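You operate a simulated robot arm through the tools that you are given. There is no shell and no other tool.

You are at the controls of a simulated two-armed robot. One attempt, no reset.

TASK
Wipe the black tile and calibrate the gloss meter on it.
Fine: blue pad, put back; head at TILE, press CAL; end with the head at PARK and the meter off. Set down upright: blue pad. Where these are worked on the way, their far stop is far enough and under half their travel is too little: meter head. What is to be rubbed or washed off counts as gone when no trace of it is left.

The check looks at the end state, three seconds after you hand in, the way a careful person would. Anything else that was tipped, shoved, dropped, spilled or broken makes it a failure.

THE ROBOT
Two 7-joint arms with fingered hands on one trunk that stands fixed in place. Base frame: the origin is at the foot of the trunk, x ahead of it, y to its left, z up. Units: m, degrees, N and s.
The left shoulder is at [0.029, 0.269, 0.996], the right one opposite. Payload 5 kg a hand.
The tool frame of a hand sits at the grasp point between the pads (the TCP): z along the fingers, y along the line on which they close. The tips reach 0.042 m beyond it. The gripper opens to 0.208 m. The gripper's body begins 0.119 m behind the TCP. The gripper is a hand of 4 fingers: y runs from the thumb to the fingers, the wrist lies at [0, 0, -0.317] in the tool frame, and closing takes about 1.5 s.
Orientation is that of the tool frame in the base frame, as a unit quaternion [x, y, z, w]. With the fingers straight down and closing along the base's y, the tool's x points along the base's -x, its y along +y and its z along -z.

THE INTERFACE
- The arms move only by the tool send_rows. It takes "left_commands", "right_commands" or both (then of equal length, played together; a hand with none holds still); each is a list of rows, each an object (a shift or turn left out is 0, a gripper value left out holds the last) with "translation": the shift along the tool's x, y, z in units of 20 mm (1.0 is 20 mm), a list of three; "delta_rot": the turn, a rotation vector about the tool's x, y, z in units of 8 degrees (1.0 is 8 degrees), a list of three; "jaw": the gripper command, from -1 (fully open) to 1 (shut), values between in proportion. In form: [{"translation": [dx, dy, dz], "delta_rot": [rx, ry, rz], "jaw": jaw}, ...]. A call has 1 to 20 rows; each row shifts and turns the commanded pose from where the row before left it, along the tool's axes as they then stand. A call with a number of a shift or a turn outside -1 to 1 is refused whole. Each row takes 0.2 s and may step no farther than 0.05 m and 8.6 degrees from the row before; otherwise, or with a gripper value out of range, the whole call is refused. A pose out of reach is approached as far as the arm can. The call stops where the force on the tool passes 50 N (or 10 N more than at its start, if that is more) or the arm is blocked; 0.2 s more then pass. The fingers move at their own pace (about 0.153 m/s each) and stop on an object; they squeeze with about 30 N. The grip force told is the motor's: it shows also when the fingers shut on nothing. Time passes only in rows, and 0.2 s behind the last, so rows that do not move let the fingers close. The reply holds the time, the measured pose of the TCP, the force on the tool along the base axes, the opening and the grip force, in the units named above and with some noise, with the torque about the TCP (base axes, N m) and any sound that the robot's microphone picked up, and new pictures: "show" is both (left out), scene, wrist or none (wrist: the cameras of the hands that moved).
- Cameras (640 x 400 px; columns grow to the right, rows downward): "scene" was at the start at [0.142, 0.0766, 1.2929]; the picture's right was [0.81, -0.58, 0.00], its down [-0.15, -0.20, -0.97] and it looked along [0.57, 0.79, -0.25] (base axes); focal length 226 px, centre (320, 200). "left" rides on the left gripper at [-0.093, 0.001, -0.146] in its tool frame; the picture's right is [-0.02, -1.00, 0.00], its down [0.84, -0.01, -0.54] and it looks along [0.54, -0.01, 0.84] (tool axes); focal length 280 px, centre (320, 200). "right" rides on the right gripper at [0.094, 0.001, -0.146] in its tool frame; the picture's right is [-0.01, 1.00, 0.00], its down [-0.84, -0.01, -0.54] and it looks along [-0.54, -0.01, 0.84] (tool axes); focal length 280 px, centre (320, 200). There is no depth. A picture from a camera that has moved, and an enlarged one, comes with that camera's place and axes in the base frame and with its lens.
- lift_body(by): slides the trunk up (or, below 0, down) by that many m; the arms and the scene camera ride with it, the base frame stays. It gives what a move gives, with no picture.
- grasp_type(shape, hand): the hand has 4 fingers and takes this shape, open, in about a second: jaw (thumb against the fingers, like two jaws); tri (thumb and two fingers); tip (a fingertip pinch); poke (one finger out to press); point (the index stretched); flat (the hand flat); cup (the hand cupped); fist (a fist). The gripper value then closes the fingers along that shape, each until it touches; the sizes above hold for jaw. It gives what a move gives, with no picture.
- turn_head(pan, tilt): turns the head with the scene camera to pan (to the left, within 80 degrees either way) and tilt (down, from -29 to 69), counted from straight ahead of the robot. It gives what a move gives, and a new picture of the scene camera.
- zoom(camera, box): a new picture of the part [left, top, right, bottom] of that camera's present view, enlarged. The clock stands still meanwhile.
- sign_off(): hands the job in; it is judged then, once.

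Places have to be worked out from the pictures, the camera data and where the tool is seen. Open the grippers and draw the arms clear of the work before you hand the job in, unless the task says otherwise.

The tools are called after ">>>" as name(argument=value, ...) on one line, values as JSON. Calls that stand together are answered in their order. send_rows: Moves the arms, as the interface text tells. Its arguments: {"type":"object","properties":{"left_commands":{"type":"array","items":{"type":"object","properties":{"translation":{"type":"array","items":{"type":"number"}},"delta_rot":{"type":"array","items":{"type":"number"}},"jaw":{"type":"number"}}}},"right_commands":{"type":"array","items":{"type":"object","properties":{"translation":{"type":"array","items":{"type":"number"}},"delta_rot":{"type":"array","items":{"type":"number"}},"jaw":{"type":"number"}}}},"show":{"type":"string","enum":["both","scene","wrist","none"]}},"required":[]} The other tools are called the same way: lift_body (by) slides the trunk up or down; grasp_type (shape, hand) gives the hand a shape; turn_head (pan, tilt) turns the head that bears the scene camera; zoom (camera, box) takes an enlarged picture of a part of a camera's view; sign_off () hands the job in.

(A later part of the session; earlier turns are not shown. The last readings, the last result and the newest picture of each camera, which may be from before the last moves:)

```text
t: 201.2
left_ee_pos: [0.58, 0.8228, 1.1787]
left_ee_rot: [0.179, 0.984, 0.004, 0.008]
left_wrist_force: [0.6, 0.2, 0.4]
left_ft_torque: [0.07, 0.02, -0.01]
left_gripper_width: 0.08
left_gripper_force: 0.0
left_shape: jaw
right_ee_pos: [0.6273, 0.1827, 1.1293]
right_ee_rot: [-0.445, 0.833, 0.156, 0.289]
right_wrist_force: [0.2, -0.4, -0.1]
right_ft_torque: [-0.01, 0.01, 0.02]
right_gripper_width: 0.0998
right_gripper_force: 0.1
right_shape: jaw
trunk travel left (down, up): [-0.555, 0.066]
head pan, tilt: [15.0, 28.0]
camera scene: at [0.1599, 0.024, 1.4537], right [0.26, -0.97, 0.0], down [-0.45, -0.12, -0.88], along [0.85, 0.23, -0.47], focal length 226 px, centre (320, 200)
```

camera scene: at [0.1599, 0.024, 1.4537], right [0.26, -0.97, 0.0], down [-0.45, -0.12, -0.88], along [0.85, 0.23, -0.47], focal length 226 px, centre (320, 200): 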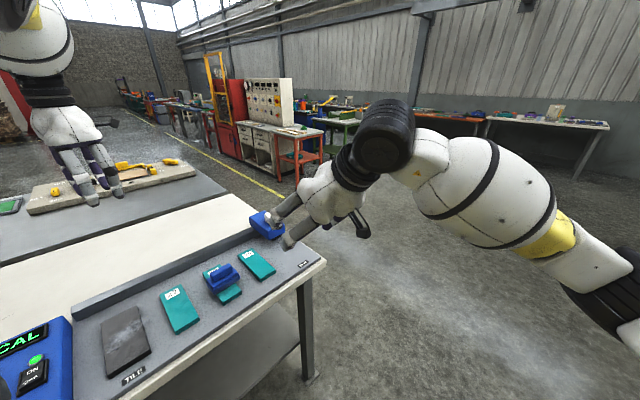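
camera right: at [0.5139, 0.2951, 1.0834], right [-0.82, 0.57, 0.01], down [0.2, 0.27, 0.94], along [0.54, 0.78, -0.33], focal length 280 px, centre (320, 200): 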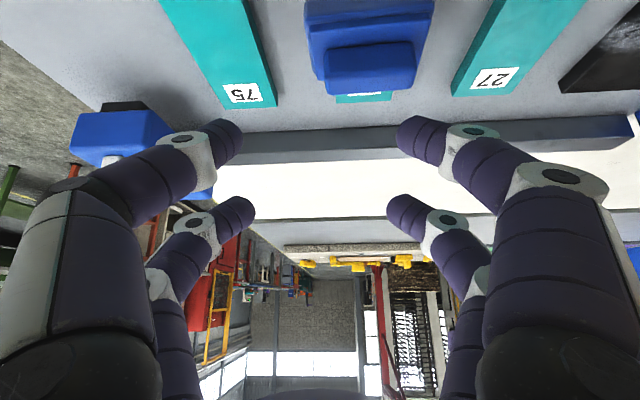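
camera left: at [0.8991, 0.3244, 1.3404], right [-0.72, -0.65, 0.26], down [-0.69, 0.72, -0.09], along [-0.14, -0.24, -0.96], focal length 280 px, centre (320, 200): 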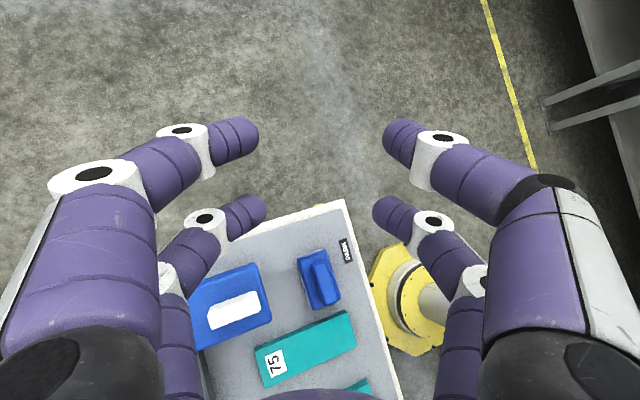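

I pull the right arm further back to the right so both arms have room.

>>> send_rows(right_commands=[{"translation": [0.79, -0.27, -0.97]}, {"translation": [0.79, -0.27, -0.97]}, {"translation": [0.79, -0.27, -0.97]}, {"translation": [0.79, -0.27, -0.97]}, {"translation": [0.79, -0.27, -0.97]}, {"translation": [0.79, -0.27, -0.97]}, {"translation": [0.79, -0.27, -0.97]}, {"translation": [0.79, -0.27, -0.97]}, {"translation": [0.79, -0.27, -0.97]}, {"translation": [0.79, -0.27, -0.97]}, {"translation": [0.79, -0.27, -0.97]}, {"translation": [0.79, -0.27, -0.97]}, {"translation": [0.79, -0.27, -0.97]}], show="none")

>>> turn_head(pan=35, tilt=35)

>>> zoom(camera="scene", box=[150, 100, 400, 300])

```text
t: 204.0
left_ee_pos: [0.5798, 0.823, 1.1806]
left_ee_rot: [0.179, 0.984, 0.004, 0.007]
left_wrist_force: [-0.4, -1.0, 1.1]
left_ft_torque: [0.05, -0.01, -0.02]
left_gripper_width: 0.0801
left_gripper_force: 0.0
left_shape: jaw
right_ee_pos: [0.5095, -0.1207, 1.1985]
right_ee_rot: [-0.445, 0.834, 0.155, 0.289]
right_wrist_force: [-0.8, -0.3, 0.3]
right_ft_torque: [0.02, 0.02, -0.03]
right_gripper_width: 0.0997
right_gripper_force: 0.0
right_shape: jaw
trunk travel left (down, up): [-0.555, 0.066]
head pan, tilt: [15.0, 28.0]
```

```text
t: 204.8
left_ee_pos: [0.5786, 0.8233, 1.1797]
left_ee_rot: [0.178, 0.984, 0.003, 0.007]
left_wrist_force: [0.2, 0.1, -0.5]
left_ft_torque: [-0.02, 0.01, 0.02]
left_gripper_width: 0.0801
left_gripper_force: 0.1
left_shape: jaw
right_ee_pos: [0.5095, -0.1198, 1.199]
right_ee_rot: [-0.445, 0.833, 0.155, 0.289]
right_wrist_force: [-0.6, 0.1, 0.3]
right_ft_torque: [-0.02, 0.01, 0.02]
right_gripper_width: 0.0999
right_gripper_force: 0.3
right_shape: jaw
trunk travel left (down, up): [-0.555, 0.066]
head pan, tilt: [35.0, 35.0]
camera scene: at [0.144, 0.0511, 1.4428], right [0.57, -0.82, 0.0], down [-0.47, -0.33, -0.82], along [0.67, 0.47, -0.57], focal length 226 px, centre (320, 200)
```

scene: 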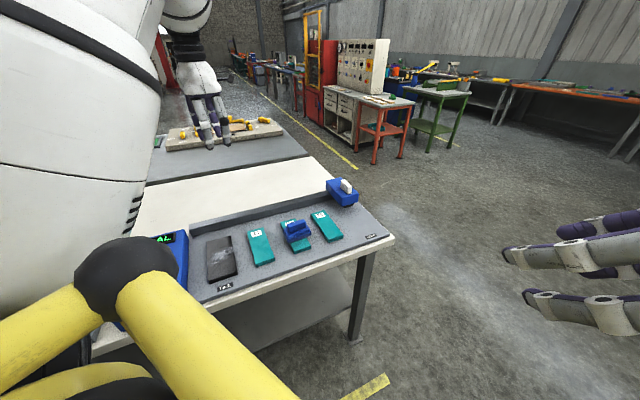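

```text
2.00 times, centred on (275, 200) of scene
camera zoom: at [0.144, 0.0511, 1.4428], right [0.57, -0.82, 0.0], down [-0.47, -0.33, -0.82], along [0.67, 0.47, -0.57], focal length 453 px, centre (410, 200)
```

zoom: 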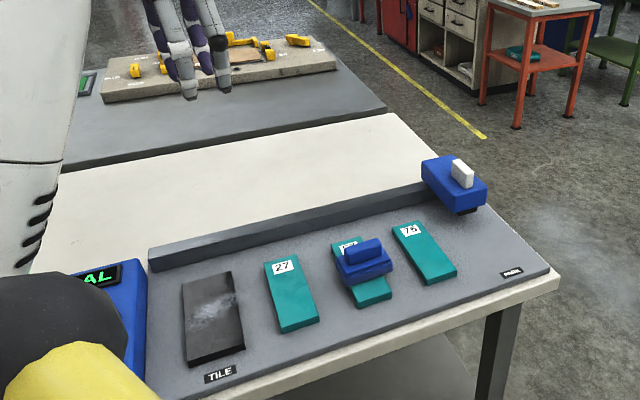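

The pad's handle is at about [0.577, 0.452], top z≈0.937, on tile 57. Now the left hand: I first lower its heading to the roll limit here (elbow outward), opening the fingers to 90 mm.

>>> send_rows(left_commands=[{"delta_rot": [0, 0, 0.9], "jaw": 0.13}, {"delta_rot": [0, 0, 0.9], "jaw": 0.13}, {"delta_rot": [0, 0, 0.7], "jaw": 0.13}], show="scene")

```text
t: 205.6
left_ee_pos: [0.5796, 0.8245, 1.1794]
left_ee_rot: [0.347, 0.938, 0.005, 0.006]
left_wrist_force: [-0.9, 0.1, -0.3]
left_ft_torque: [-0.04, -0.06, 0.02]
left_gripper_width: 0.0899
left_gripper_force: 0.1
left_shape: jaw
right_ee_pos: [0.5094, -0.1187, 1.1986]
right_ee_rot: [-0.446, 0.833, 0.155, 0.289]
right_wrist_force: [-0.4, 0.6, 0.0]
right_ft_torque: [-0.04, -0.07, -0.08]
right_gripper_width: 0.0997
right_gripper_force: 0.1
right_shape: jaw
trunk travel left (down, up): [-0.555, 0.066]
head pan, tilt: [35.0, 35.0]
camera scene: at [0.1432, 0.0519, 1.4428], right [0.57, -0.82, 0.0], down [-0.47, -0.33, -0.82], along [0.67, 0.47, -0.57], focal length 226 px, centre (320, 200)
```

scene: 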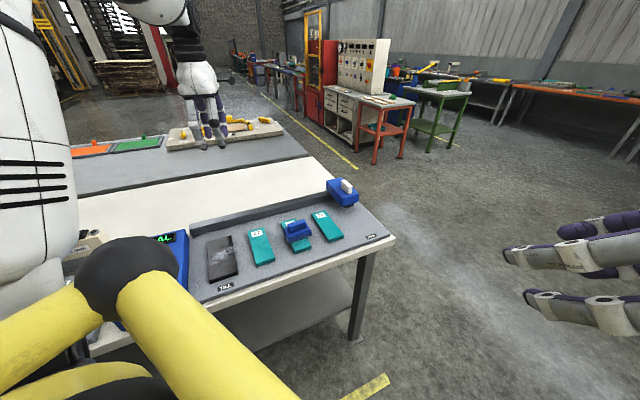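

Elbow is clearly outward. I move the hand in −y toward the pad in steps.

>>> send_rows(left_commands=[{"translation": [-0.65, -0.76, 0.2]}, {"translation": [-0.65, -0.76, 0.2]}, {"translation": [-0.65, -0.76, 0.2]}, {"translation": [-0.65, -0.76, 0.2]}, {"translation": [-0.65, -0.76, 0.2]}, {"translation": [-0.65, -0.76, 0.2]}, {"translation": [-0.65, -0.76, 0.2]}, {"translation": [-0.65, -0.76, 0.2]}, {"translation": [-0.65, -0.76, 0.2]}, {"translation": [-0.65, -0.76, 0.2]}, {"translation": [-0.65, -0.76, 0.2]}, {"translation": [-0.65, -0.76, 0.2]}], show="both")

```text
t: 208.2
left_ee_pos: [0.5816, 0.5829, 1.1299]
left_ee_rot: [0.347, 0.938, 0.006, 0.006]
left_wrist_force: [0.3, 0.3, -0.2]
left_ft_torque: [0.04, 0.02, -0.01]
left_gripper_width: 0.09
left_gripper_force: 0.0
left_shape: jaw
right_ee_pos: [0.5094, -0.1212, 1.1978]
right_ee_rot: [-0.444, 0.834, 0.155, 0.289]
right_wrist_force: [0.0, 0.2, -0.1]
right_ft_torque: [0.07, -0.03, 0.06]
right_gripper_width: 0.0998
right_gripper_force: 0.0
right_shape: jaw
trunk travel left (down, up): [-0.555, 0.066]
head pan, tilt: [35.0, 35.0]
camera scene: at [0.1441, 0.0506, 1.4427], right [0.57, -0.82, 0.0], down [-0.47, -0.33, -0.82], along [0.67, 0.47, -0.57], focal length 226 px, centre (320, 200)
camera left: at [0.6517, 0.5221, 1.2767], right [-0.64, -0.77, -0.01], down [-0.66, 0.54, 0.53], along [-0.4, 0.35, -0.85], focal length 280 px, centre (320, 200)
```

scene: 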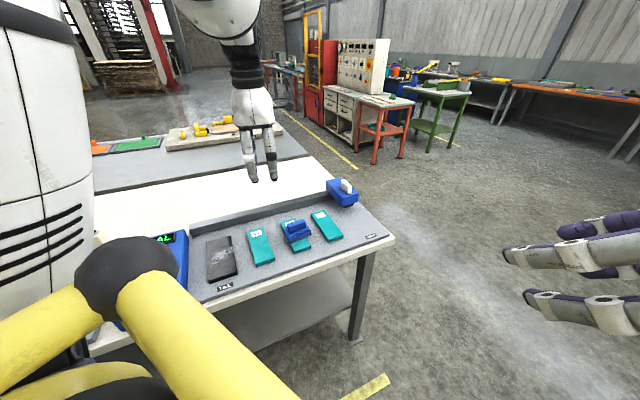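
left: 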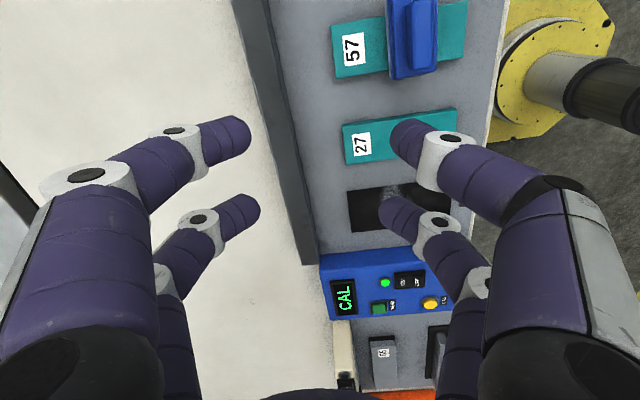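

Excellent – level, unblocked and with the upper arm well clear of the guard. I continue to above the pad.

>>> send_rows(left_commands=[{"translation": [-0.65, -0.76, 0.5]}, {"translation": [-0.65, -0.76, 0.5]}, {"translation": [-0.65, -0.76, 0.5]}, {"translation": [-0.65, -0.76, 0.5]}, {"translation": [-0.65, -0.76, 0.5]}, {"translation": [-0.5, -0.55, 0.5]}], show="both")

```text
t: 209.6
left_ee_pos: [0.5983, 0.4834, 1.089]
left_ee_rot: [0.326, 0.944, -0.032, 0.026]
left_wrist_force: [0.0, -0.5, -1.4]
left_ft_torque: [-0.08, 0.01, 0.02]
left_gripper_width: 0.0899
left_gripper_force: 0.0
left_shape: jaw
left hand out of reach, approached as far as the arm can: row 4, 5, 6
right_ee_pos: [0.5107, -0.1202, 1.1978]
right_ee_rot: [-0.445, 0.834, 0.154, 0.288]
right_wrist_force: [0.0, 1.2, -0.2]
right_ft_torque: [-0.09, 0.01, -0.04]
right_gripper_width: 0.0996
right_gripper_force: 0.1
right_shape: jaw
trunk travel left (down, up): [-0.555, 0.066]
head pan, tilt: [35.0, 35.0]
camera scene: at [0.1439, 0.0523, 1.4427], right [0.57, -0.82, 0.0], down [-0.47, -0.33, -0.82], along [0.67, 0.47, -0.57], focal length 226 px, centre (320, 200)
camera left: at [0.6689, 0.438, 1.2419], right [-0.61, -0.79, 0.04], down [-0.69, 0.55, 0.48], along [-0.4, 0.26, -0.88], focal length 280 px, centre (320, 200)
```

scene: 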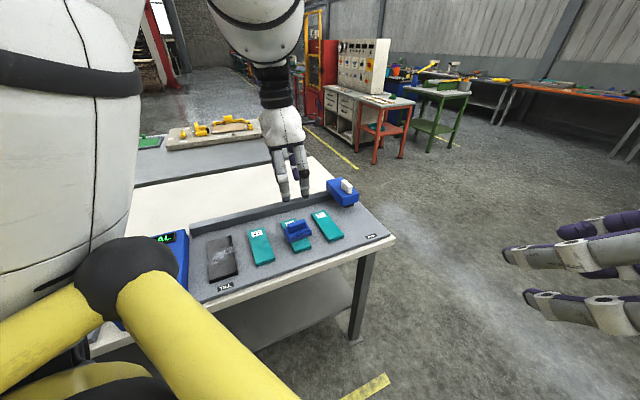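
left: 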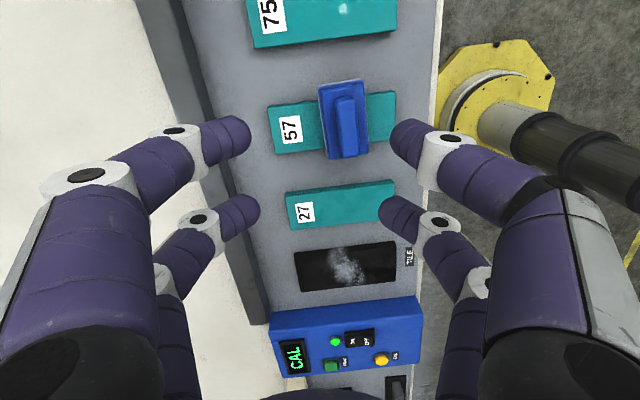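

The pad is right ahead in view. I raise the heading ~7° (to match the handle and relieve the roll) and finish the approach.

>>> send_rows(left_commands=[{"delta_rot": [0, 0, -0.5]}, {"delta_rot": [0, 0, -0.4]}, {"translation": [-0.1, -0.4, 0]}, {"translation": [-0.1, -0.4, 0]}, {"translation": [-0.1, -0.4, 0]}], show="both")

```text
t: 210.8
left_ee_pos: [0.5855, 0.4765, 1.0779]
left_ee_rot: [0.255, 0.965, -0.057, 0.028]
left_wrist_force: [0.1, 0.4, 0.2]
left_ft_torque: [-0.01, -0.01, 0.0]
left_gripper_width: 0.09
left_gripper_force: 0.1
left_shape: jaw
right_ee_pos: [0.5103, -0.1187, 1.1991]
right_ee_rot: [-0.445, 0.833, 0.155, 0.289]
right_wrist_force: [-1.1, 0.8, 0.8]
right_ft_torque: [-0.06, -0.04, -0.04]
right_gripper_width: 0.0996
right_gripper_force: 0.0
right_shape: jaw
trunk travel left (down, up): [-0.555, 0.066]
head pan, tilt: [35.0, 35.0]
stopped in row 5 (left hand): the arm was blocked; the commanded pose is now the measured one
camera scene: at [0.144, 0.0519, 1.4427], right [0.57, -0.82, 0.0], down [-0.47, -0.33, -0.82], along [0.67, 0.47, -0.57], focal length 226 px, centre (320, 200)
camera left: at [0.6654, 0.4503, 1.2316], right [-0.48, -0.87, 0.1], down [-0.75, 0.47, 0.47], along [-0.45, 0.15, -0.88], focal length 280 px, centre (320, 200)
```

scene: 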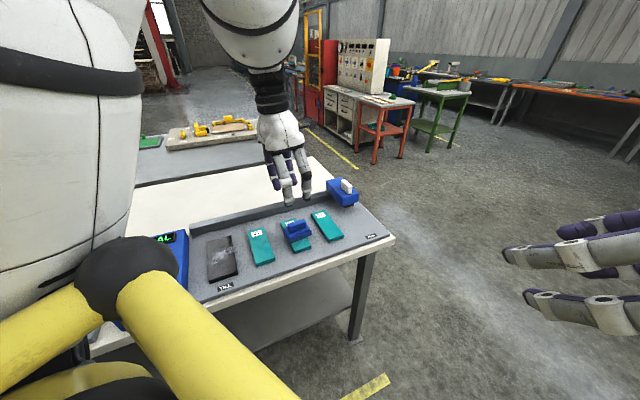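
left: 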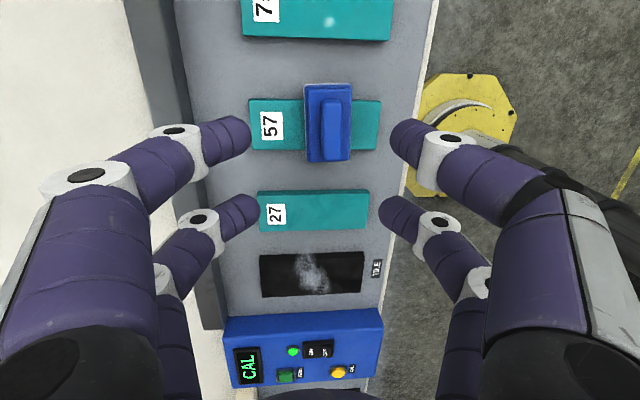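

Handle is perfectly aligned in the wrist view; the wrist can't move further but I only need ~23 mm more, so I pivot the hand 4° about the wrist.

>>> send_rows(left_commands=[{"translation": [0, -0.58, 0], "delta_rot": [0.265, 0, 0]}, {"translation": [0, -0.58, 0], "delta_rot": [0.265, 0, 0]}, {"translation": [0, 0, 0]}], show="both")

```text
t: 211.7
left_ee_pos: [0.5751, 0.455, 1.0823]
left_ee_rot: [0.258, 0.962, -0.092, 0.018]
left_wrist_force: [0.5, 0.5, 0.2]
left_ft_torque: [-0.02, -0.02, 0.0]
left_gripper_width: 0.09
left_gripper_force: 0.0
left_shape: jaw
right_ee_pos: [0.5094, -0.1186, 1.1986]
right_ee_rot: [-0.445, 0.833, 0.155, 0.289]
right_wrist_force: [-0.1, -0.7, -0.2]
right_ft_torque: [0.0, 0.03, -0.02]
right_gripper_width: 0.0995
right_gripper_force: 0.0
right_shape: jaw
trunk travel left (down, up): [-0.555, 0.066]
head pan, tilt: [35.0, 35.0]
camera scene: at [0.144, 0.0515, 1.4427], right [0.57, -0.82, 0.0], down [-0.47, -0.33, -0.82], along [0.67, 0.47, -0.57], focal length 226 px, centre (320, 200)
camera left: at [0.6596, 0.4386, 1.2328], right [-0.48, -0.86, 0.17], down [-0.73, 0.5, 0.46], along [-0.48, 0.1, -0.87], focal length 280 px, centre (320, 200)
```

scene: 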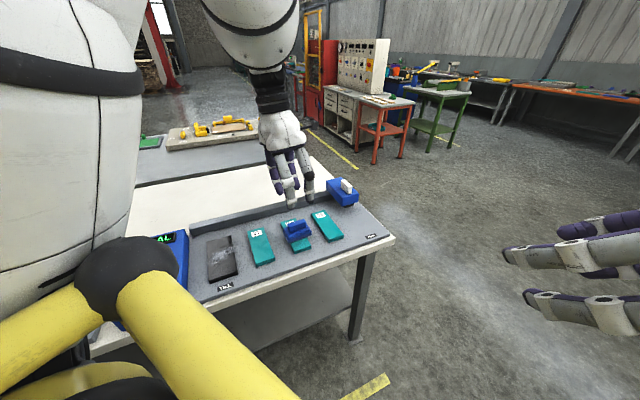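
left: 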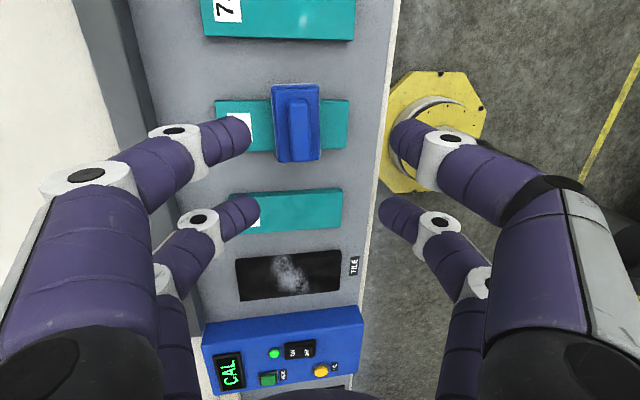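

Positioned: the grip centre is within a few mm of the handle. I descend in two batches.

>>> send_rows(left_commands=[{"translation": [0.08, 0.17, 0.98]}, {"translation": [0.08, 0.17, 0.98]}, {"translation": [0.08, 0.17, 0.98]}], show="both")

```text
t: 212.4
left_ee_pos: [0.5751, 0.4582, 1.0246]
left_ee_rot: [0.256, 0.961, -0.098, 0.023]
left_wrist_force: [0.5, 0.0, -0.2]
left_ft_torque: [-0.08, 0.1, -0.02]
left_gripper_width: 0.0898
left_gripper_force: 0.0
left_shape: jaw
right_ee_pos: [0.5099, -0.1184, 1.1973]
right_ee_rot: [-0.446, 0.833, 0.156, 0.288]
right_wrist_force: [0.2, 0.4, 0.0]
right_ft_torque: [-0.02, 0.06, 0.03]
right_gripper_width: 0.0996
right_gripper_force: 0.0
right_shape: jaw
trunk travel left (down, up): [-0.555, 0.066]
head pan, tilt: [35.0, 35.0]
camera scene: at [0.1447, 0.0517, 1.4426], right [0.57, -0.82, 0.0], down [-0.47, -0.33, -0.82], along [0.67, 0.47, -0.57], focal length 226 px, centre (320, 200)
camera left: at [0.6589, 0.4418, 1.1768], right [-0.48, -0.86, 0.18], down [-0.74, 0.51, 0.45], along [-0.47, 0.09, -0.88], focal length 280 px, centre (320, 200)
```

scene: 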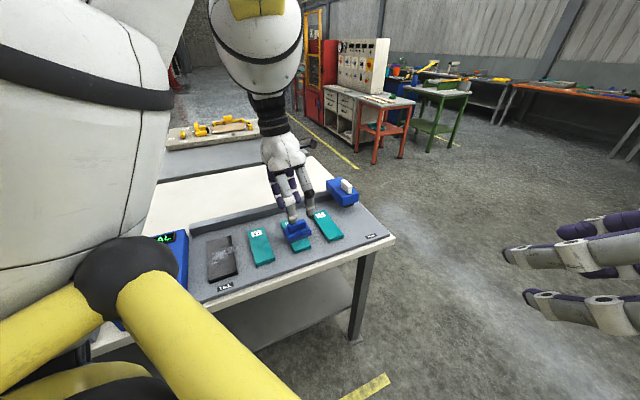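
left: 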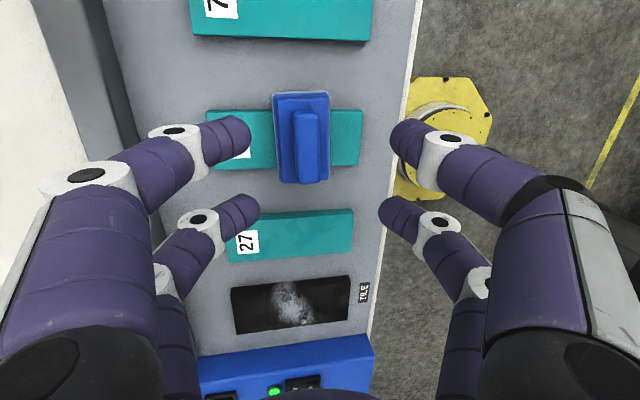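

Good. I go on down with a tiny −y correction.

>>> send_rows(left_commands=[{"translation": [0.03, 0.11, 0.97]}, {"translation": [0.03, 0.11, 0.97]}, {"translation": [0, 0.1, 0.6]}], show="both")

>>> zoom(camera="scene", box=[240, 170, 360, 270])

```text
t: 213.2
left_ee_pos: [0.5919, 0.4559, 0.9951]
left_ee_rot: [0.249, 0.963, -0.1, 0.025]
left_wrist_force: [0.7, -0.2, -0.2]
left_ft_torque: [-0.02, 0.06, 0.01]
left_gripper_width: 0.09
left_gripper_force: 0.1
left_shape: jaw
left hand out of reach, approached as far as the arm can: row 2, 3
right_ee_pos: [0.5096, -0.1175, 1.1977]
right_ee_rot: [-0.445, 0.833, 0.154, 0.289]
right_wrist_force: [-0.1, 0.0, 0.6]
right_ft_torque: [-0.02, 0.09, 0.03]
right_gripper_width: 0.0996
right_gripper_force: 0.1
right_shape: jaw
trunk travel left (down, up): [-0.555, 0.066]
head pan, tilt: [35.0, 35.0]
camera scene: at [0.1445, 0.0515, 1.4426], right [0.57, -0.82, 0.0], down [-0.47, -0.33, -0.82], along [0.67, 0.47, -0.57], focal length 226 px, centre (320, 200)
camera left: at [0.677, 0.4427, 1.1459], right [-0.47, -0.86, 0.18], down [-0.74, 0.5, 0.45], along [-0.48, 0.08, -0.88], focal length 280 px, centre (320, 200)
```

scene: 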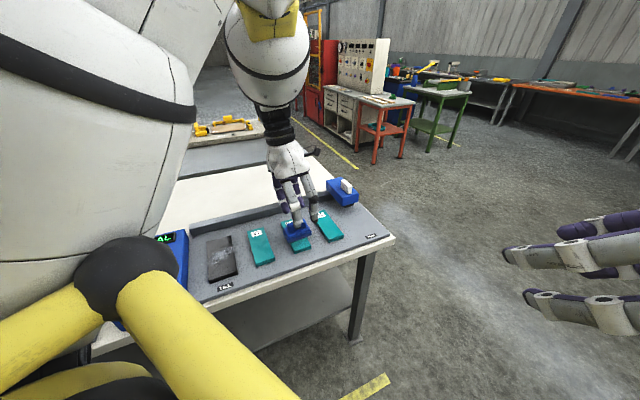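
left: 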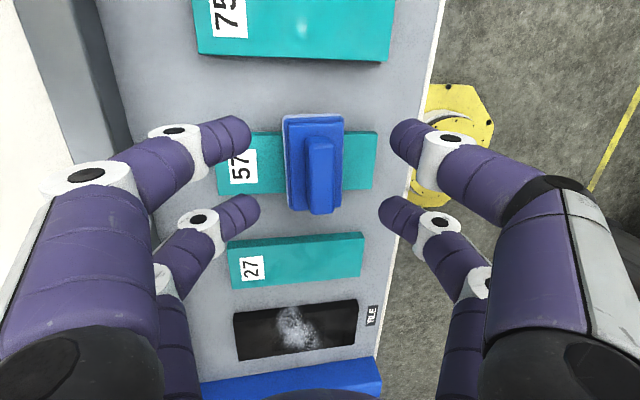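

```text
4.00 times, centred on (300, 220) of scene
camera zoom: at [0.1445, 0.0515, 1.4426], right [0.57, -0.82, 0.0], down [-0.47, -0.33, -0.82], along [0.67, 0.47, -0.57], focal length 906 px, centre (400, 120)
```

zoom: 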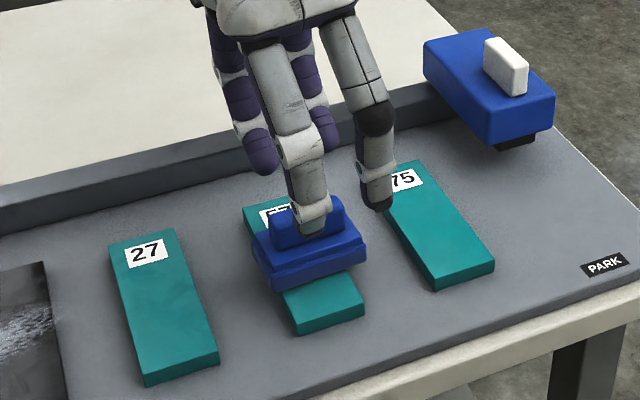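

Centred in the closing direction and close. I relieve the roll 3° and go the last 3 cm with a slight shift along the handle.

>>> send_rows(left_commands=[{"delta_rot": [0, 0, -0.4]}, {"translation": [0.25, 0.12, 0.5]}, {"translation": [0.2, 0.1, 0.5]}, {"translation": [0.1, 0.08, 0.5]}], show="both")

>>> zoom(camera="scene", box=[240, 170, 360, 270])

```text
t: 214.2
left_ee_pos: [0.5866, 0.4617, 0.9637]
left_ee_rot: [0.224, 0.969, -0.098, 0.023]
left_wrist_force: [1.1, -0.2, -0.5]
left_ft_torque: [0.02, 0.0, -0.01]
left_gripper_width: 0.0898
left_gripper_force: 0.1
left_shape: jaw
right_ee_pos: [0.5101, -0.1191, 1.198]
right_ee_rot: [-0.445, 0.834, 0.154, 0.288]
right_wrist_force: [-0.1, 0.1, 0.2]
right_ft_torque: [0.02, 0.03, 0.01]
right_gripper_width: 0.0998
right_gripper_force: 0.1
right_shape: jaw
trunk travel left (down, up): [-0.555, 0.066]
head pan, tilt: [35.0, 35.0]
camera scene: at [0.1442, 0.0514, 1.4427], right [0.57, -0.82, 0.0], down [-0.47, -0.33, -0.82], along [0.67, 0.47, -0.57], focal length 226 px, centre (320, 200)
camera left: at [0.6723, 0.4518, 1.1137], right [-0.42, -0.89, 0.18], down [-0.76, 0.46, 0.46], along [-0.49, 0.05, -0.87], focal length 280 px, centre (320, 200)
```

scene: 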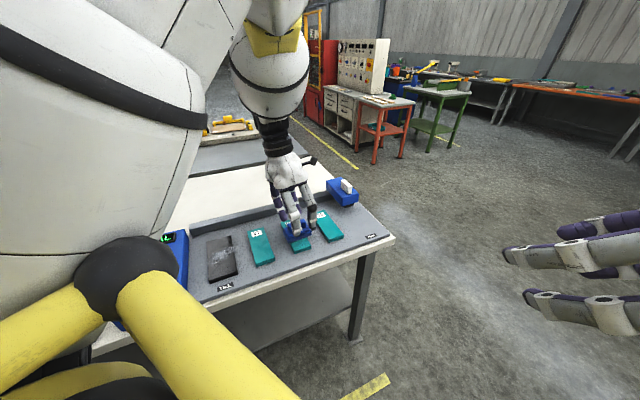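
left: 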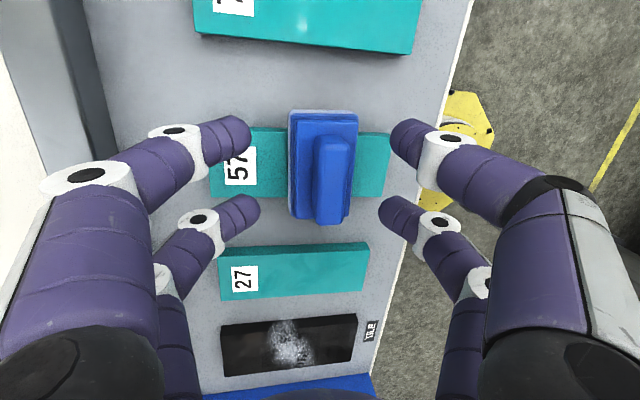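

```text
4.00 times, centred on (300, 220) of scene
camera zoom: at [0.1442, 0.0514, 1.4427], right [0.57, -0.82, 0.0], down [-0.47, -0.33, -0.82], along [0.67, 0.47, -0.57], focal length 906 px, centre (400, 120)
```

zoom: 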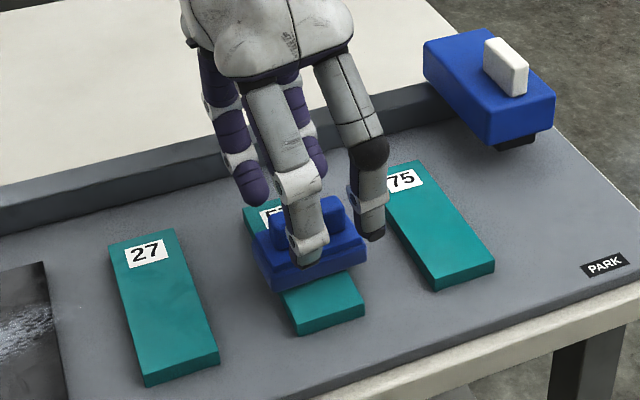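

The handle is ~8 mm off-centre toward the front finger; I shift that much, raise 3 mm to clear the pad's base, and close.

>>> send_rows(left_commands=[{"translation": [0, -0.2, -0.05]}, {"translation": [0, -0.2, -0.05]}, {"translation": [0, 0, 0], "jaw": 0.5}, {"translation": [0, 0, 0], "jaw": 1}, {"translation": [0, 0, 0], "jaw": 1}, {"translation": [0, 0, 0], "jaw": 1}, {"translation": [0, 0, 0], "jaw": 1}], show="both")

>>> zoom(camera="scene", box=[240, 170, 360, 270])

```text
t: 215.8
left_ee_pos: [0.5792, 0.4603, 0.9608]
left_ee_rot: [0.217, 0.97, -0.103, 0.02]
left_wrist_force: [3.4, 5.3, 17.5]
left_ft_torque: [0.71, -0.34, -0.03]
left_gripper_width: 0.0234
left_gripper_force: 30.1
left_shape: jaw
right_ee_pos: [0.5093, -0.1202, 1.1988]
right_ee_rot: [-0.445, 0.833, 0.155, 0.289]
right_wrist_force: [-0.6, 0.2, 0.2]
right_ft_torque: [0.0, 0.01, 0.01]
right_gripper_width: 0.0998
right_gripper_force: 0.1
right_shape: jaw
trunk travel left (down, up): [-0.555, 0.066]
head pan, tilt: [35.0, 35.0]
camera scene: at [0.1435, 0.051, 1.4429], right [0.57, -0.82, 0.0], down [-0.47, -0.33, -0.82], along [0.67, 0.47, -0.57], focal length 226 px, centre (320, 200)
camera left: at [0.6671, 0.4527, 1.1114], right [-0.41, -0.89, 0.2], down [-0.76, 0.45, 0.46], along [-0.5, 0.04, -0.87], focal length 280 px, centre (320, 200)
```

scene: 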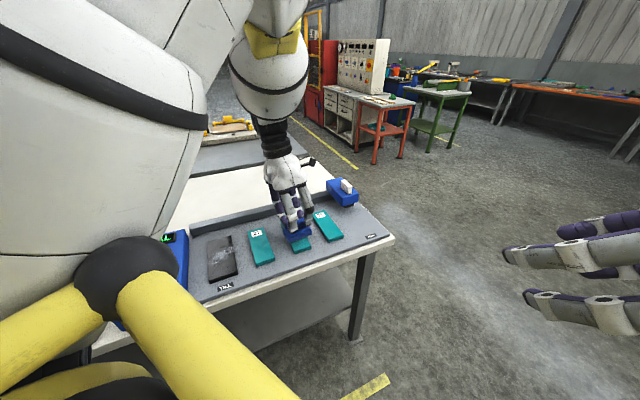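
left: 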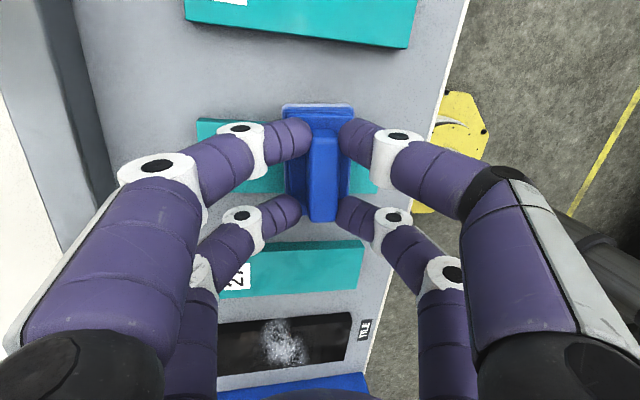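

```text
4.00 times, centred on (300, 220) of scene
camera zoom: at [0.1435, 0.051, 1.4429], right [0.57, -0.82, 0.0], down [-0.47, -0.33, -0.82], along [0.67, 0.47, -0.57], focal length 906 px, centre (400, 120)
```

zoom: 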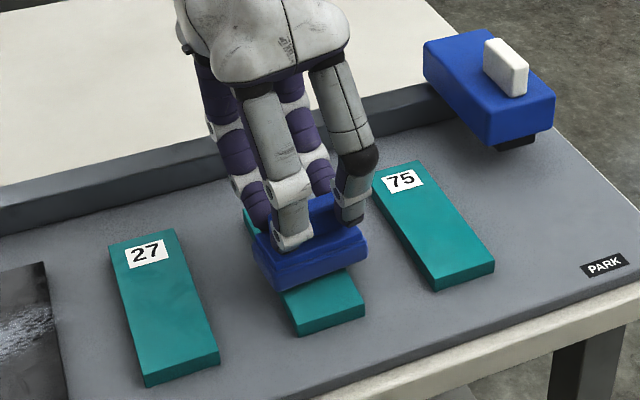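

All four fingers clamp the handle (23 mm). I lift 4 cm and check.

>>> send_rows(left_commands=[{"translation": [-0.09, -0.18, -0.97], "jaw": 1}, {"translation": [-0.09, -0.18, -0.97], "jaw": 1}], show="both")

>>> zoom(camera="scene", box=[220, 150, 360, 270])

```text
t: 216.4
left_ee_pos: [0.5769, 0.4583, 0.9934]
left_ee_rot: [0.219, 0.97, -0.104, 0.017]
left_wrist_force: [-0.3, 0.5, -0.8]
left_ft_torque: [0.1, -0.08, 0.06]
left_gripper_width: 0.0226
left_gripper_force: 30.1
left_shape: jaw
right_ee_pos: [0.5082, -0.121, 1.1982]
right_ee_rot: [-0.445, 0.833, 0.154, 0.29]
right_wrist_force: [-0.3, -0.8, -0.2]
right_ft_torque: [0.04, -0.07, 0.03]
right_gripper_width: 0.0996
right_gripper_force: 0.1
right_shape: jaw
trunk travel left (down, up): [-0.555, 0.066]
head pan, tilt: [35.0, 35.0]
camera scene: at [0.1434, 0.0506, 1.4429], right [0.57, -0.82, 0.0], down [-0.47, -0.33, -0.82], along [0.67, 0.47, -0.57], focal length 226 px, centre (320, 200)
camera left: at [0.665, 0.4508, 1.144], right [-0.42, -0.89, 0.19], down [-0.76, 0.46, 0.46], along [-0.5, 0.04, -0.86], focal length 280 px, centre (320, 200)
```

scene: 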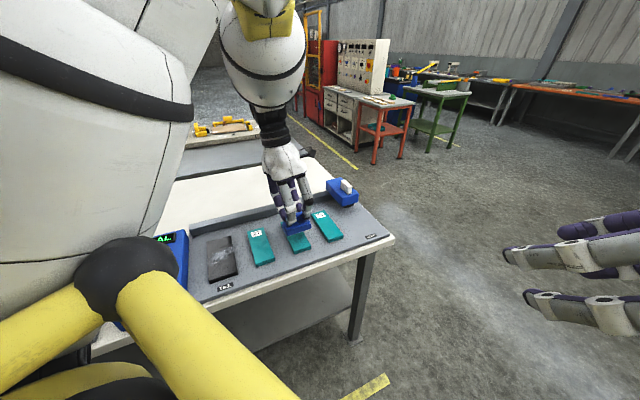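
left: 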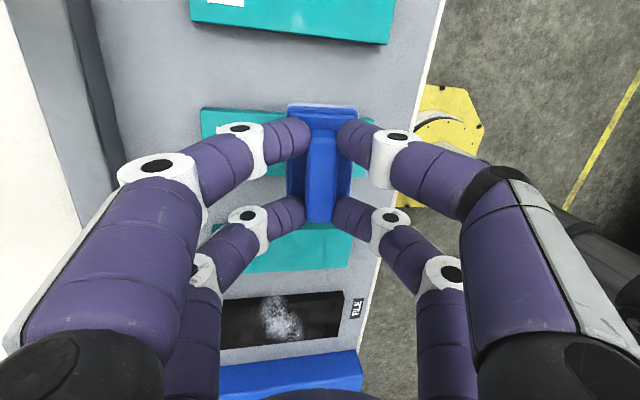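

```text
3.33 times, centred on (290, 210) of scene
camera zoom: at [0.1434, 0.0506, 1.4429], right [0.57, -0.82, 0.0], down [-0.47, -0.33, -0.82], along [0.67, 0.47, -0.57], focal length 755 px, centre (420, 167)
```

zoom: 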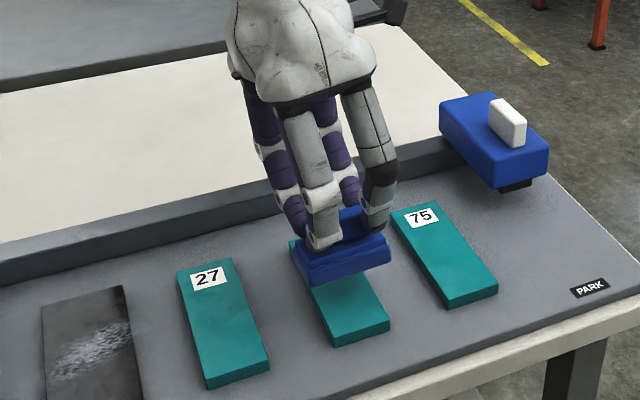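

The pad is in the left hand. I carry it left over sample 27 to above the black tile.

>>> send_rows(left_commands=[{"translation": [-0.05, -0.1, -0.5], "jaw": 1}, {"translation": [0.96, 0.13, -0.1], "jaw": 1}, {"translation": [0.96, 0.13, -0.1], "jaw": 1}, {"translation": [0.96, 0.13, -0.1], "jaw": 1}, {"translation": [0.96, 0.13, -0.1], "jaw": 1}, {"translation": [0.96, 0.13, -0.1], "jaw": 1}, {"translation": [0.96, 0.13, -0.1], "jaw": 1}, {"translation": [0.96, 0.13, -0.1], "jaw": 1}, {"translation": [0.96, 0.13, -0.1], "jaw": 1}], show="both")

```text
t: 218.4
left_ee_pos: [0.4534, 0.5416, 1.0113]
left_ee_rot: [0.232, 0.968, -0.091, 0.015]
left_wrist_force: [0.6, 0.5, -0.9]
left_ft_torque: [-0.06, -0.05, 0.02]
left_gripper_width: 0.0228
left_gripper_force: 30.2
left_shape: jaw
right_ee_pos: [0.5091, -0.1201, 1.1985]
right_ee_rot: [-0.444, 0.833, 0.154, 0.29]
right_wrist_force: [0.7, 0.6, -1.1]
right_ft_torque: [-0.02, -0.02, -0.03]
right_gripper_width: 0.0997
right_gripper_force: 0.1
right_shape: jaw
trunk travel left (down, up): [-0.555, 0.066]
head pan, tilt: [35.0, 35.0]
camera scene: at [0.1437, 0.0519, 1.4428], right [0.57, -0.82, 0.0], down [-0.47, -0.33, -0.82], along [0.67, 0.47, -0.57], focal length 226 px, centre (320, 200)
camera left: at [0.5399, 0.5279, 1.1611], right [-0.44, -0.88, 0.17], down [-0.75, 0.46, 0.47], along [-0.5, 0.08, -0.87], focal length 280 px, centre (320, 200)
```

scene: 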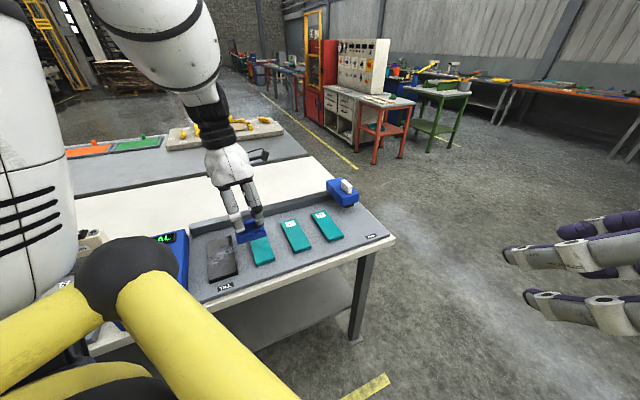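
left: 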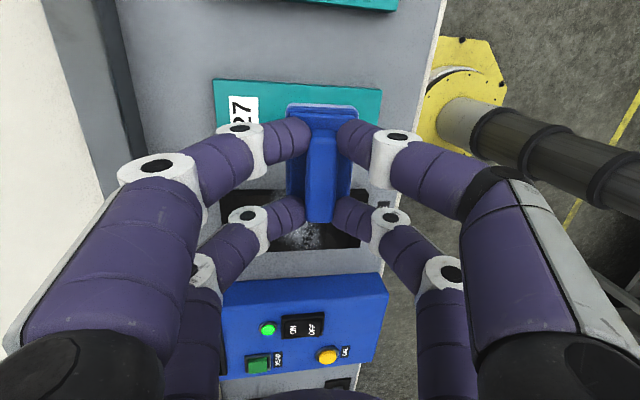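

On track. Five more steps to be above the tile.

>>> send_rows(left_commands=[{"translation": [0.96, 0.1, -0.1], "jaw": 1}, {"translation": [0.96, 0.1, -0.1], "jaw": 1}, {"translation": [0.96, 0.1, -0.1], "jaw": 1}, {"translation": [0.96, 0.1, -0.1], "jaw": 1}, {"translation": [0.96, 0.1, -0.1], "jaw": 1}], show="both")

>>> zoom(camera="scene", box=[170, 190, 310, 310])

```text
t: 219.7
left_ee_pos: [0.372, 0.595, 1.0105]
left_ee_rot: [0.23, 0.969, -0.091, 0.015]
left_wrist_force: [-0.2, -0.1, -0.9]
left_ft_torque: [-0.06, -0.01, 0.01]
left_gripper_width: 0.0229
left_gripper_force: 29.7
left_shape: jaw
right_ee_pos: [0.5093, -0.1187, 1.1977]
right_ee_rot: [-0.445, 0.833, 0.155, 0.289]
right_wrist_force: [-0.1, 0.7, -0.3]
right_ft_torque: [-0.02, -0.02, -0.04]
right_gripper_width: 0.0998
right_gripper_force: 0.1
right_shape: jaw
trunk travel left (down, up): [-0.555, 0.066]
head pan, tilt: [35.0, 35.0]
camera scene: at [0.1439, 0.0516, 1.4427], right [0.57, -0.82, 0.0], down [-0.47, -0.33, -0.82], along [0.67, 0.47, -0.57], focal length 226 px, centre (320, 200)
camera left: at [0.4591, 0.5806, 1.1616], right [-0.44, -0.88, 0.17], down [-0.75, 0.46, 0.47], along [-0.49, 0.08, -0.87], focal length 280 px, centre (320, 200)
```

scene: 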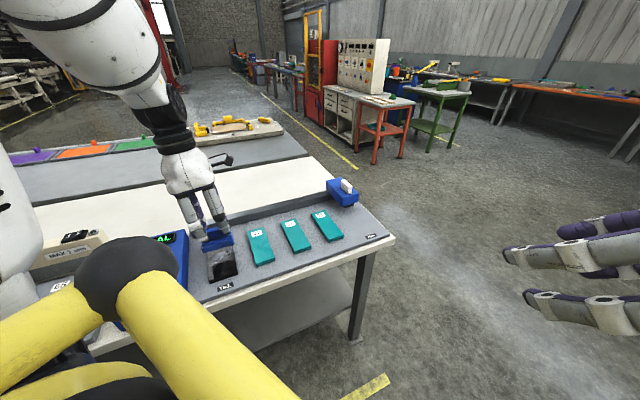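
left: 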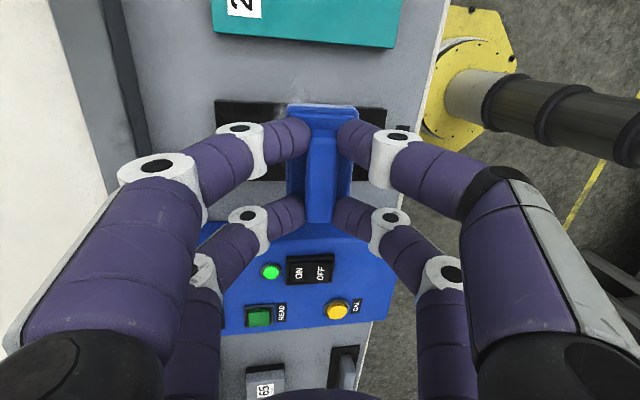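

```text
3.33 times, centred on (240, 250) of scene
camera zoom: at [0.1439, 0.0516, 1.4427], right [0.57, -0.82, 0.0], down [-0.47, -0.33, -0.82], along [0.67, 0.47, -0.57], focal length 755 px, centre (587, 33)
```

zoom: 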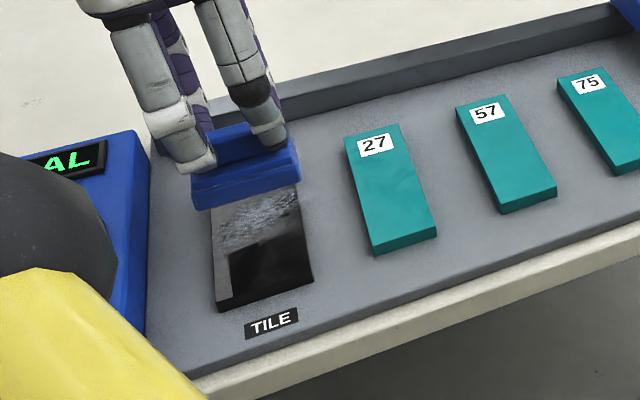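

The pad hovers right over the tile. I lower it toward the surface, watching the force.

>>> send_rows(left_commands=[{"translation": [0.07, 0.17, 0.98], "jaw": 1}, {"translation": [0.05, 0.12, 0.7], "jaw": 1}, {"translation": [0.02, 0.04, 0.2], "jaw": 1}, {"translation": [0, 0, 0], "jaw": 1}], show="none")

```text
t: 220.7
left_ee_pos: [0.3713, 0.5947, 0.9735]
left_ee_rot: [0.23, 0.969, -0.09, 0.015]
left_wrist_force: [0.1, -0.5, -0.6]
left_ft_torque: [0.04, 0.0, -0.02]
left_gripper_width: 0.0228
left_gripper_force: 30.0
left_shape: jaw
right_ee_pos: [0.5094, -0.1201, 1.1991]
right_ee_rot: [-0.445, 0.833, 0.155, 0.289]
right_wrist_force: [-0.6, 0.1, -0.3]
right_ft_torque: [0.01, -0.03, 0.0]
right_gripper_width: 0.0998
right_gripper_force: 0.1
right_shape: jaw
trunk travel left (down, up): [-0.555, 0.066]
head pan, tilt: [35.0, 35.0]
```

>>> send_rows(left_commands=[{"translation": [0.015, 0.035, 0.2], "jaw": 1}, {"translation": [0.015, 0.035, 0.2], "jaw": 1}, {"translation": [0, 0, 0], "jaw": 1}], show="none")

```text
t: 221.4
left_ee_pos: [0.3715, 0.595, 0.967]
left_ee_rot: [0.23, 0.969, -0.09, 0.015]
left_wrist_force: [0.4, 0.2, -0.8]
left_ft_torque: [0.01, 0.0, 0.0]
left_gripper_width: 0.0225
left_gripper_force: 30.7
left_shape: jaw
right_ee_pos: [0.5103, -0.1204, 1.1983]
right_ee_rot: [-0.445, 0.833, 0.156, 0.289]
right_wrist_force: [0.5, -0.4, -1.0]
right_ft_torque: [0.0, 0.02, -0.03]
right_gripper_width: 0.0996
right_gripper_force: 0.0
right_shape: jaw
trunk travel left (down, up): [-0.555, 0.066]
head pan, tilt: [35.0, 35.0]
```

No contact yet at z=0.967; I continue down in 3–4 mm steps.

>>> send_rows(left_commands=[{"translation": [0.015, 0.035, 0.2], "jaw": 1}, {"translation": [0.01, 0.025, 0.15], "jaw": 1}, {"translation": [0, 0, 0], "jaw": 1}], show="none")

```text
t: 222.2
left_ee_pos: [0.3714, 0.5932, 0.9596]
left_ee_rot: [0.231, 0.969, -0.09, 0.015]
left_wrist_force: [-4.3, -3.8, 19.1]
left_ft_torque: [-0.24, -0.3, -0.12]
left_gripper_width: 0.024
left_gripper_force: 30.6
left_shape: jaw
right_ee_pos: [0.5093, -0.1207, 1.1985]
right_ee_rot: [-0.445, 0.833, 0.156, 0.289]
right_wrist_force: [-1.1, 0.2, 0.0]
right_ft_torque: [0.0, -0.02, 0.01]
right_gripper_width: 0.0998
right_gripper_force: 0.1
right_shape: jaw
trunk travel left (down, up): [-0.555, 0.066]
head pan, tilt: [35.0, 35.0]
```

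Contact (19 N). I ease to ~10 N and wipe: front, then back, then front along the tile's length.

>>> send_rows(left_commands=[{"translation": [-0.006, -0.012, -0.07], "jaw": 1}, {"translation": [0.045, -0.69, 0.115], "jaw": 1}, {"translation": [0.045, -0.69, 0.115], "jaw": 1}, {"translation": [0.045, -0.69, 0.115], "jaw": 1}, {"translation": [0.045, -0.69, 0.115], "jaw": 1}, {"translation": [0.045, -0.69, 0.115], "jaw": 1}], show="both")

>>> zoom(camera="scene", box=[170, 190, 310, 310])

```text
t: 223.7
left_ee_pos: [0.3361, 0.5336, 0.9593]
left_ee_rot: [0.23, 0.969, -0.09, 0.015]
left_wrist_force: [-1.6, 0.1, 9.2]
left_ft_torque: [0.01, -0.3, 0.01]
left_gripper_width: 0.0231
left_gripper_force: 29.5
left_shape: jaw
right_ee_pos: [0.5103, -0.1206, 1.1971]
right_ee_rot: [-0.445, 0.833, 0.156, 0.289]
right_wrist_force: [0.0, -0.3, 0.3]
right_ft_torque: [0.01, -0.01, -0.02]
right_gripper_width: 0.0997
right_gripper_force: 0.1
right_shape: jaw
trunk travel left (down, up): [-0.555, 0.066]
head pan, tilt: [35.0, 35.0]
camera scene: at [0.1439, 0.0508, 1.4428], right [0.57, -0.82, 0.0], down [-0.47, -0.33, -0.82], along [0.67, 0.47, -0.57], focal length 226 px, centre (320, 200)
camera left: at [0.4235, 0.5192, 1.1095], right [-0.44, -0.88, 0.17], down [-0.75, 0.46, 0.47], along [-0.5, 0.08, -0.86], focal length 280 px, centre (320, 200)
```

scene: 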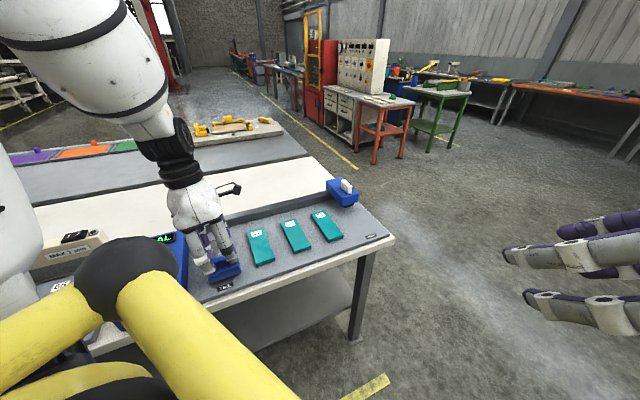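
left: 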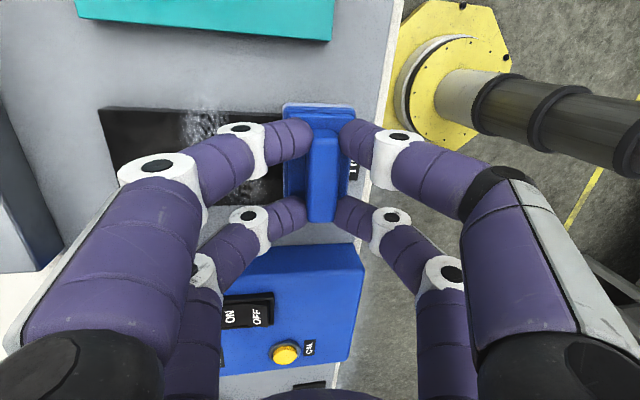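

```text
3.33 times, centred on (240, 250) of scene
camera zoom: at [0.1439, 0.0508, 1.4428], right [0.57, -0.82, 0.0], down [-0.47, -0.33, -0.82], along [0.67, 0.47, -0.57], focal length 755 px, centre (587, 33)
```

zoom: 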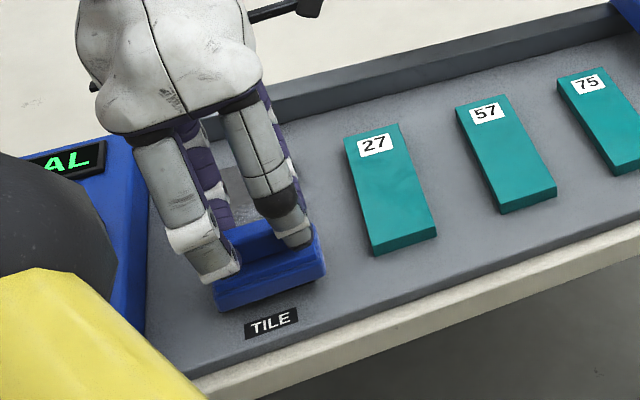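

Contact holds at ~9 N. Now the long stroke to the back of the tile.

>>> send_rows(left_commands=[{"translation": [-0.045, 0.69, -0.115], "jaw": 1}, {"translation": [-0.045, 0.69, -0.115], "jaw": 1}, {"translation": [-0.045, 0.69, -0.115], "jaw": 1}, {"translation": [-0.045, 0.69, -0.115], "jaw": 1}, {"translation": [-0.045, 0.69, -0.115], "jaw": 1}, {"translation": [-0.045, 0.69, -0.115], "jaw": 1}, {"translation": [-0.045, 0.69, -0.115], "jaw": 1}, {"translation": [-0.045, 0.69, -0.115], "jaw": 1}, {"translation": [-0.045, 0.69, -0.115], "jaw": 1}, {"translation": [-0.045, 0.69, -0.115], "jaw": 1}], show="both")

>>> zoom(camera="scene", box=[170, 190, 310, 310])

```text
t: 225.8
left_ee_pos: [0.407, 0.656, 0.9583]
left_ee_rot: [0.23, 0.969, -0.09, 0.016]
left_wrist_force: [0.7, -0.1, 0.5]
left_ft_torque: [0.01, 0.05, 0.07]
left_gripper_width: 0.0229
left_gripper_force: 29.8
left_shape: jaw
right_ee_pos: [0.5091, -0.1187, 1.198]
right_ee_rot: [-0.446, 0.833, 0.155, 0.288]
right_wrist_force: [0.0, 0.7, 0.3]
right_ft_torque: [-0.01, 0.01, -0.03]
right_gripper_width: 0.0996
right_gripper_force: 0.0
right_shape: jaw
trunk travel left (down, up): [-0.555, 0.066]
head pan, tilt: [35.0, 35.0]
camera scene: at [0.144, 0.0515, 1.4427], right [0.57, -0.82, 0.0], down [-0.47, -0.33, -0.82], along [0.67, 0.47, -0.57], focal length 226 px, centre (320, 200)
camera left: at [0.4941, 0.6415, 1.1095], right [-0.44, -0.88, 0.17], down [-0.75, 0.46, 0.47], along [-0.49, 0.08, -0.87], focal length 280 px, centre (320, 200)
```

scene: 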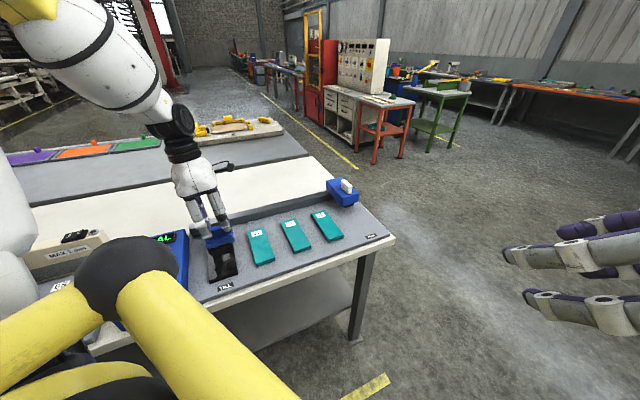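
left: 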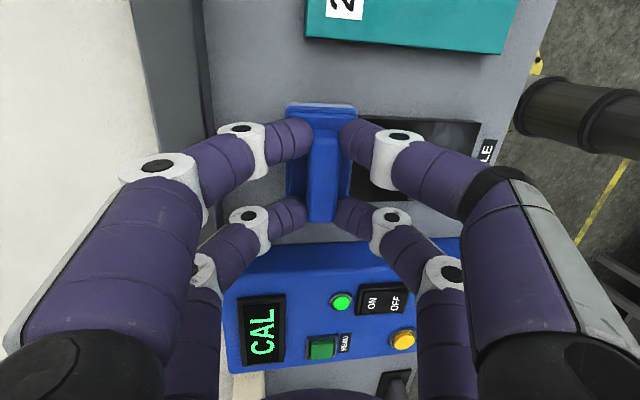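

```text
3.33 times, centred on (240, 250) of scene
camera zoom: at [0.144, 0.0515, 1.4427], right [0.57, -0.82, 0.0], down [-0.47, -0.33, -0.82], along [0.67, 0.47, -0.57], focal length 755 px, centre (587, 33)
```

zoom: 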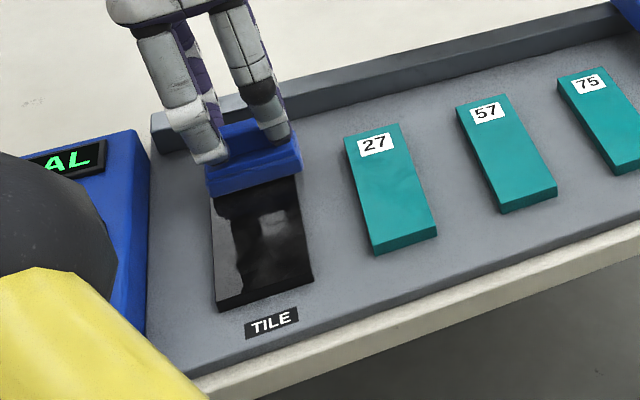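

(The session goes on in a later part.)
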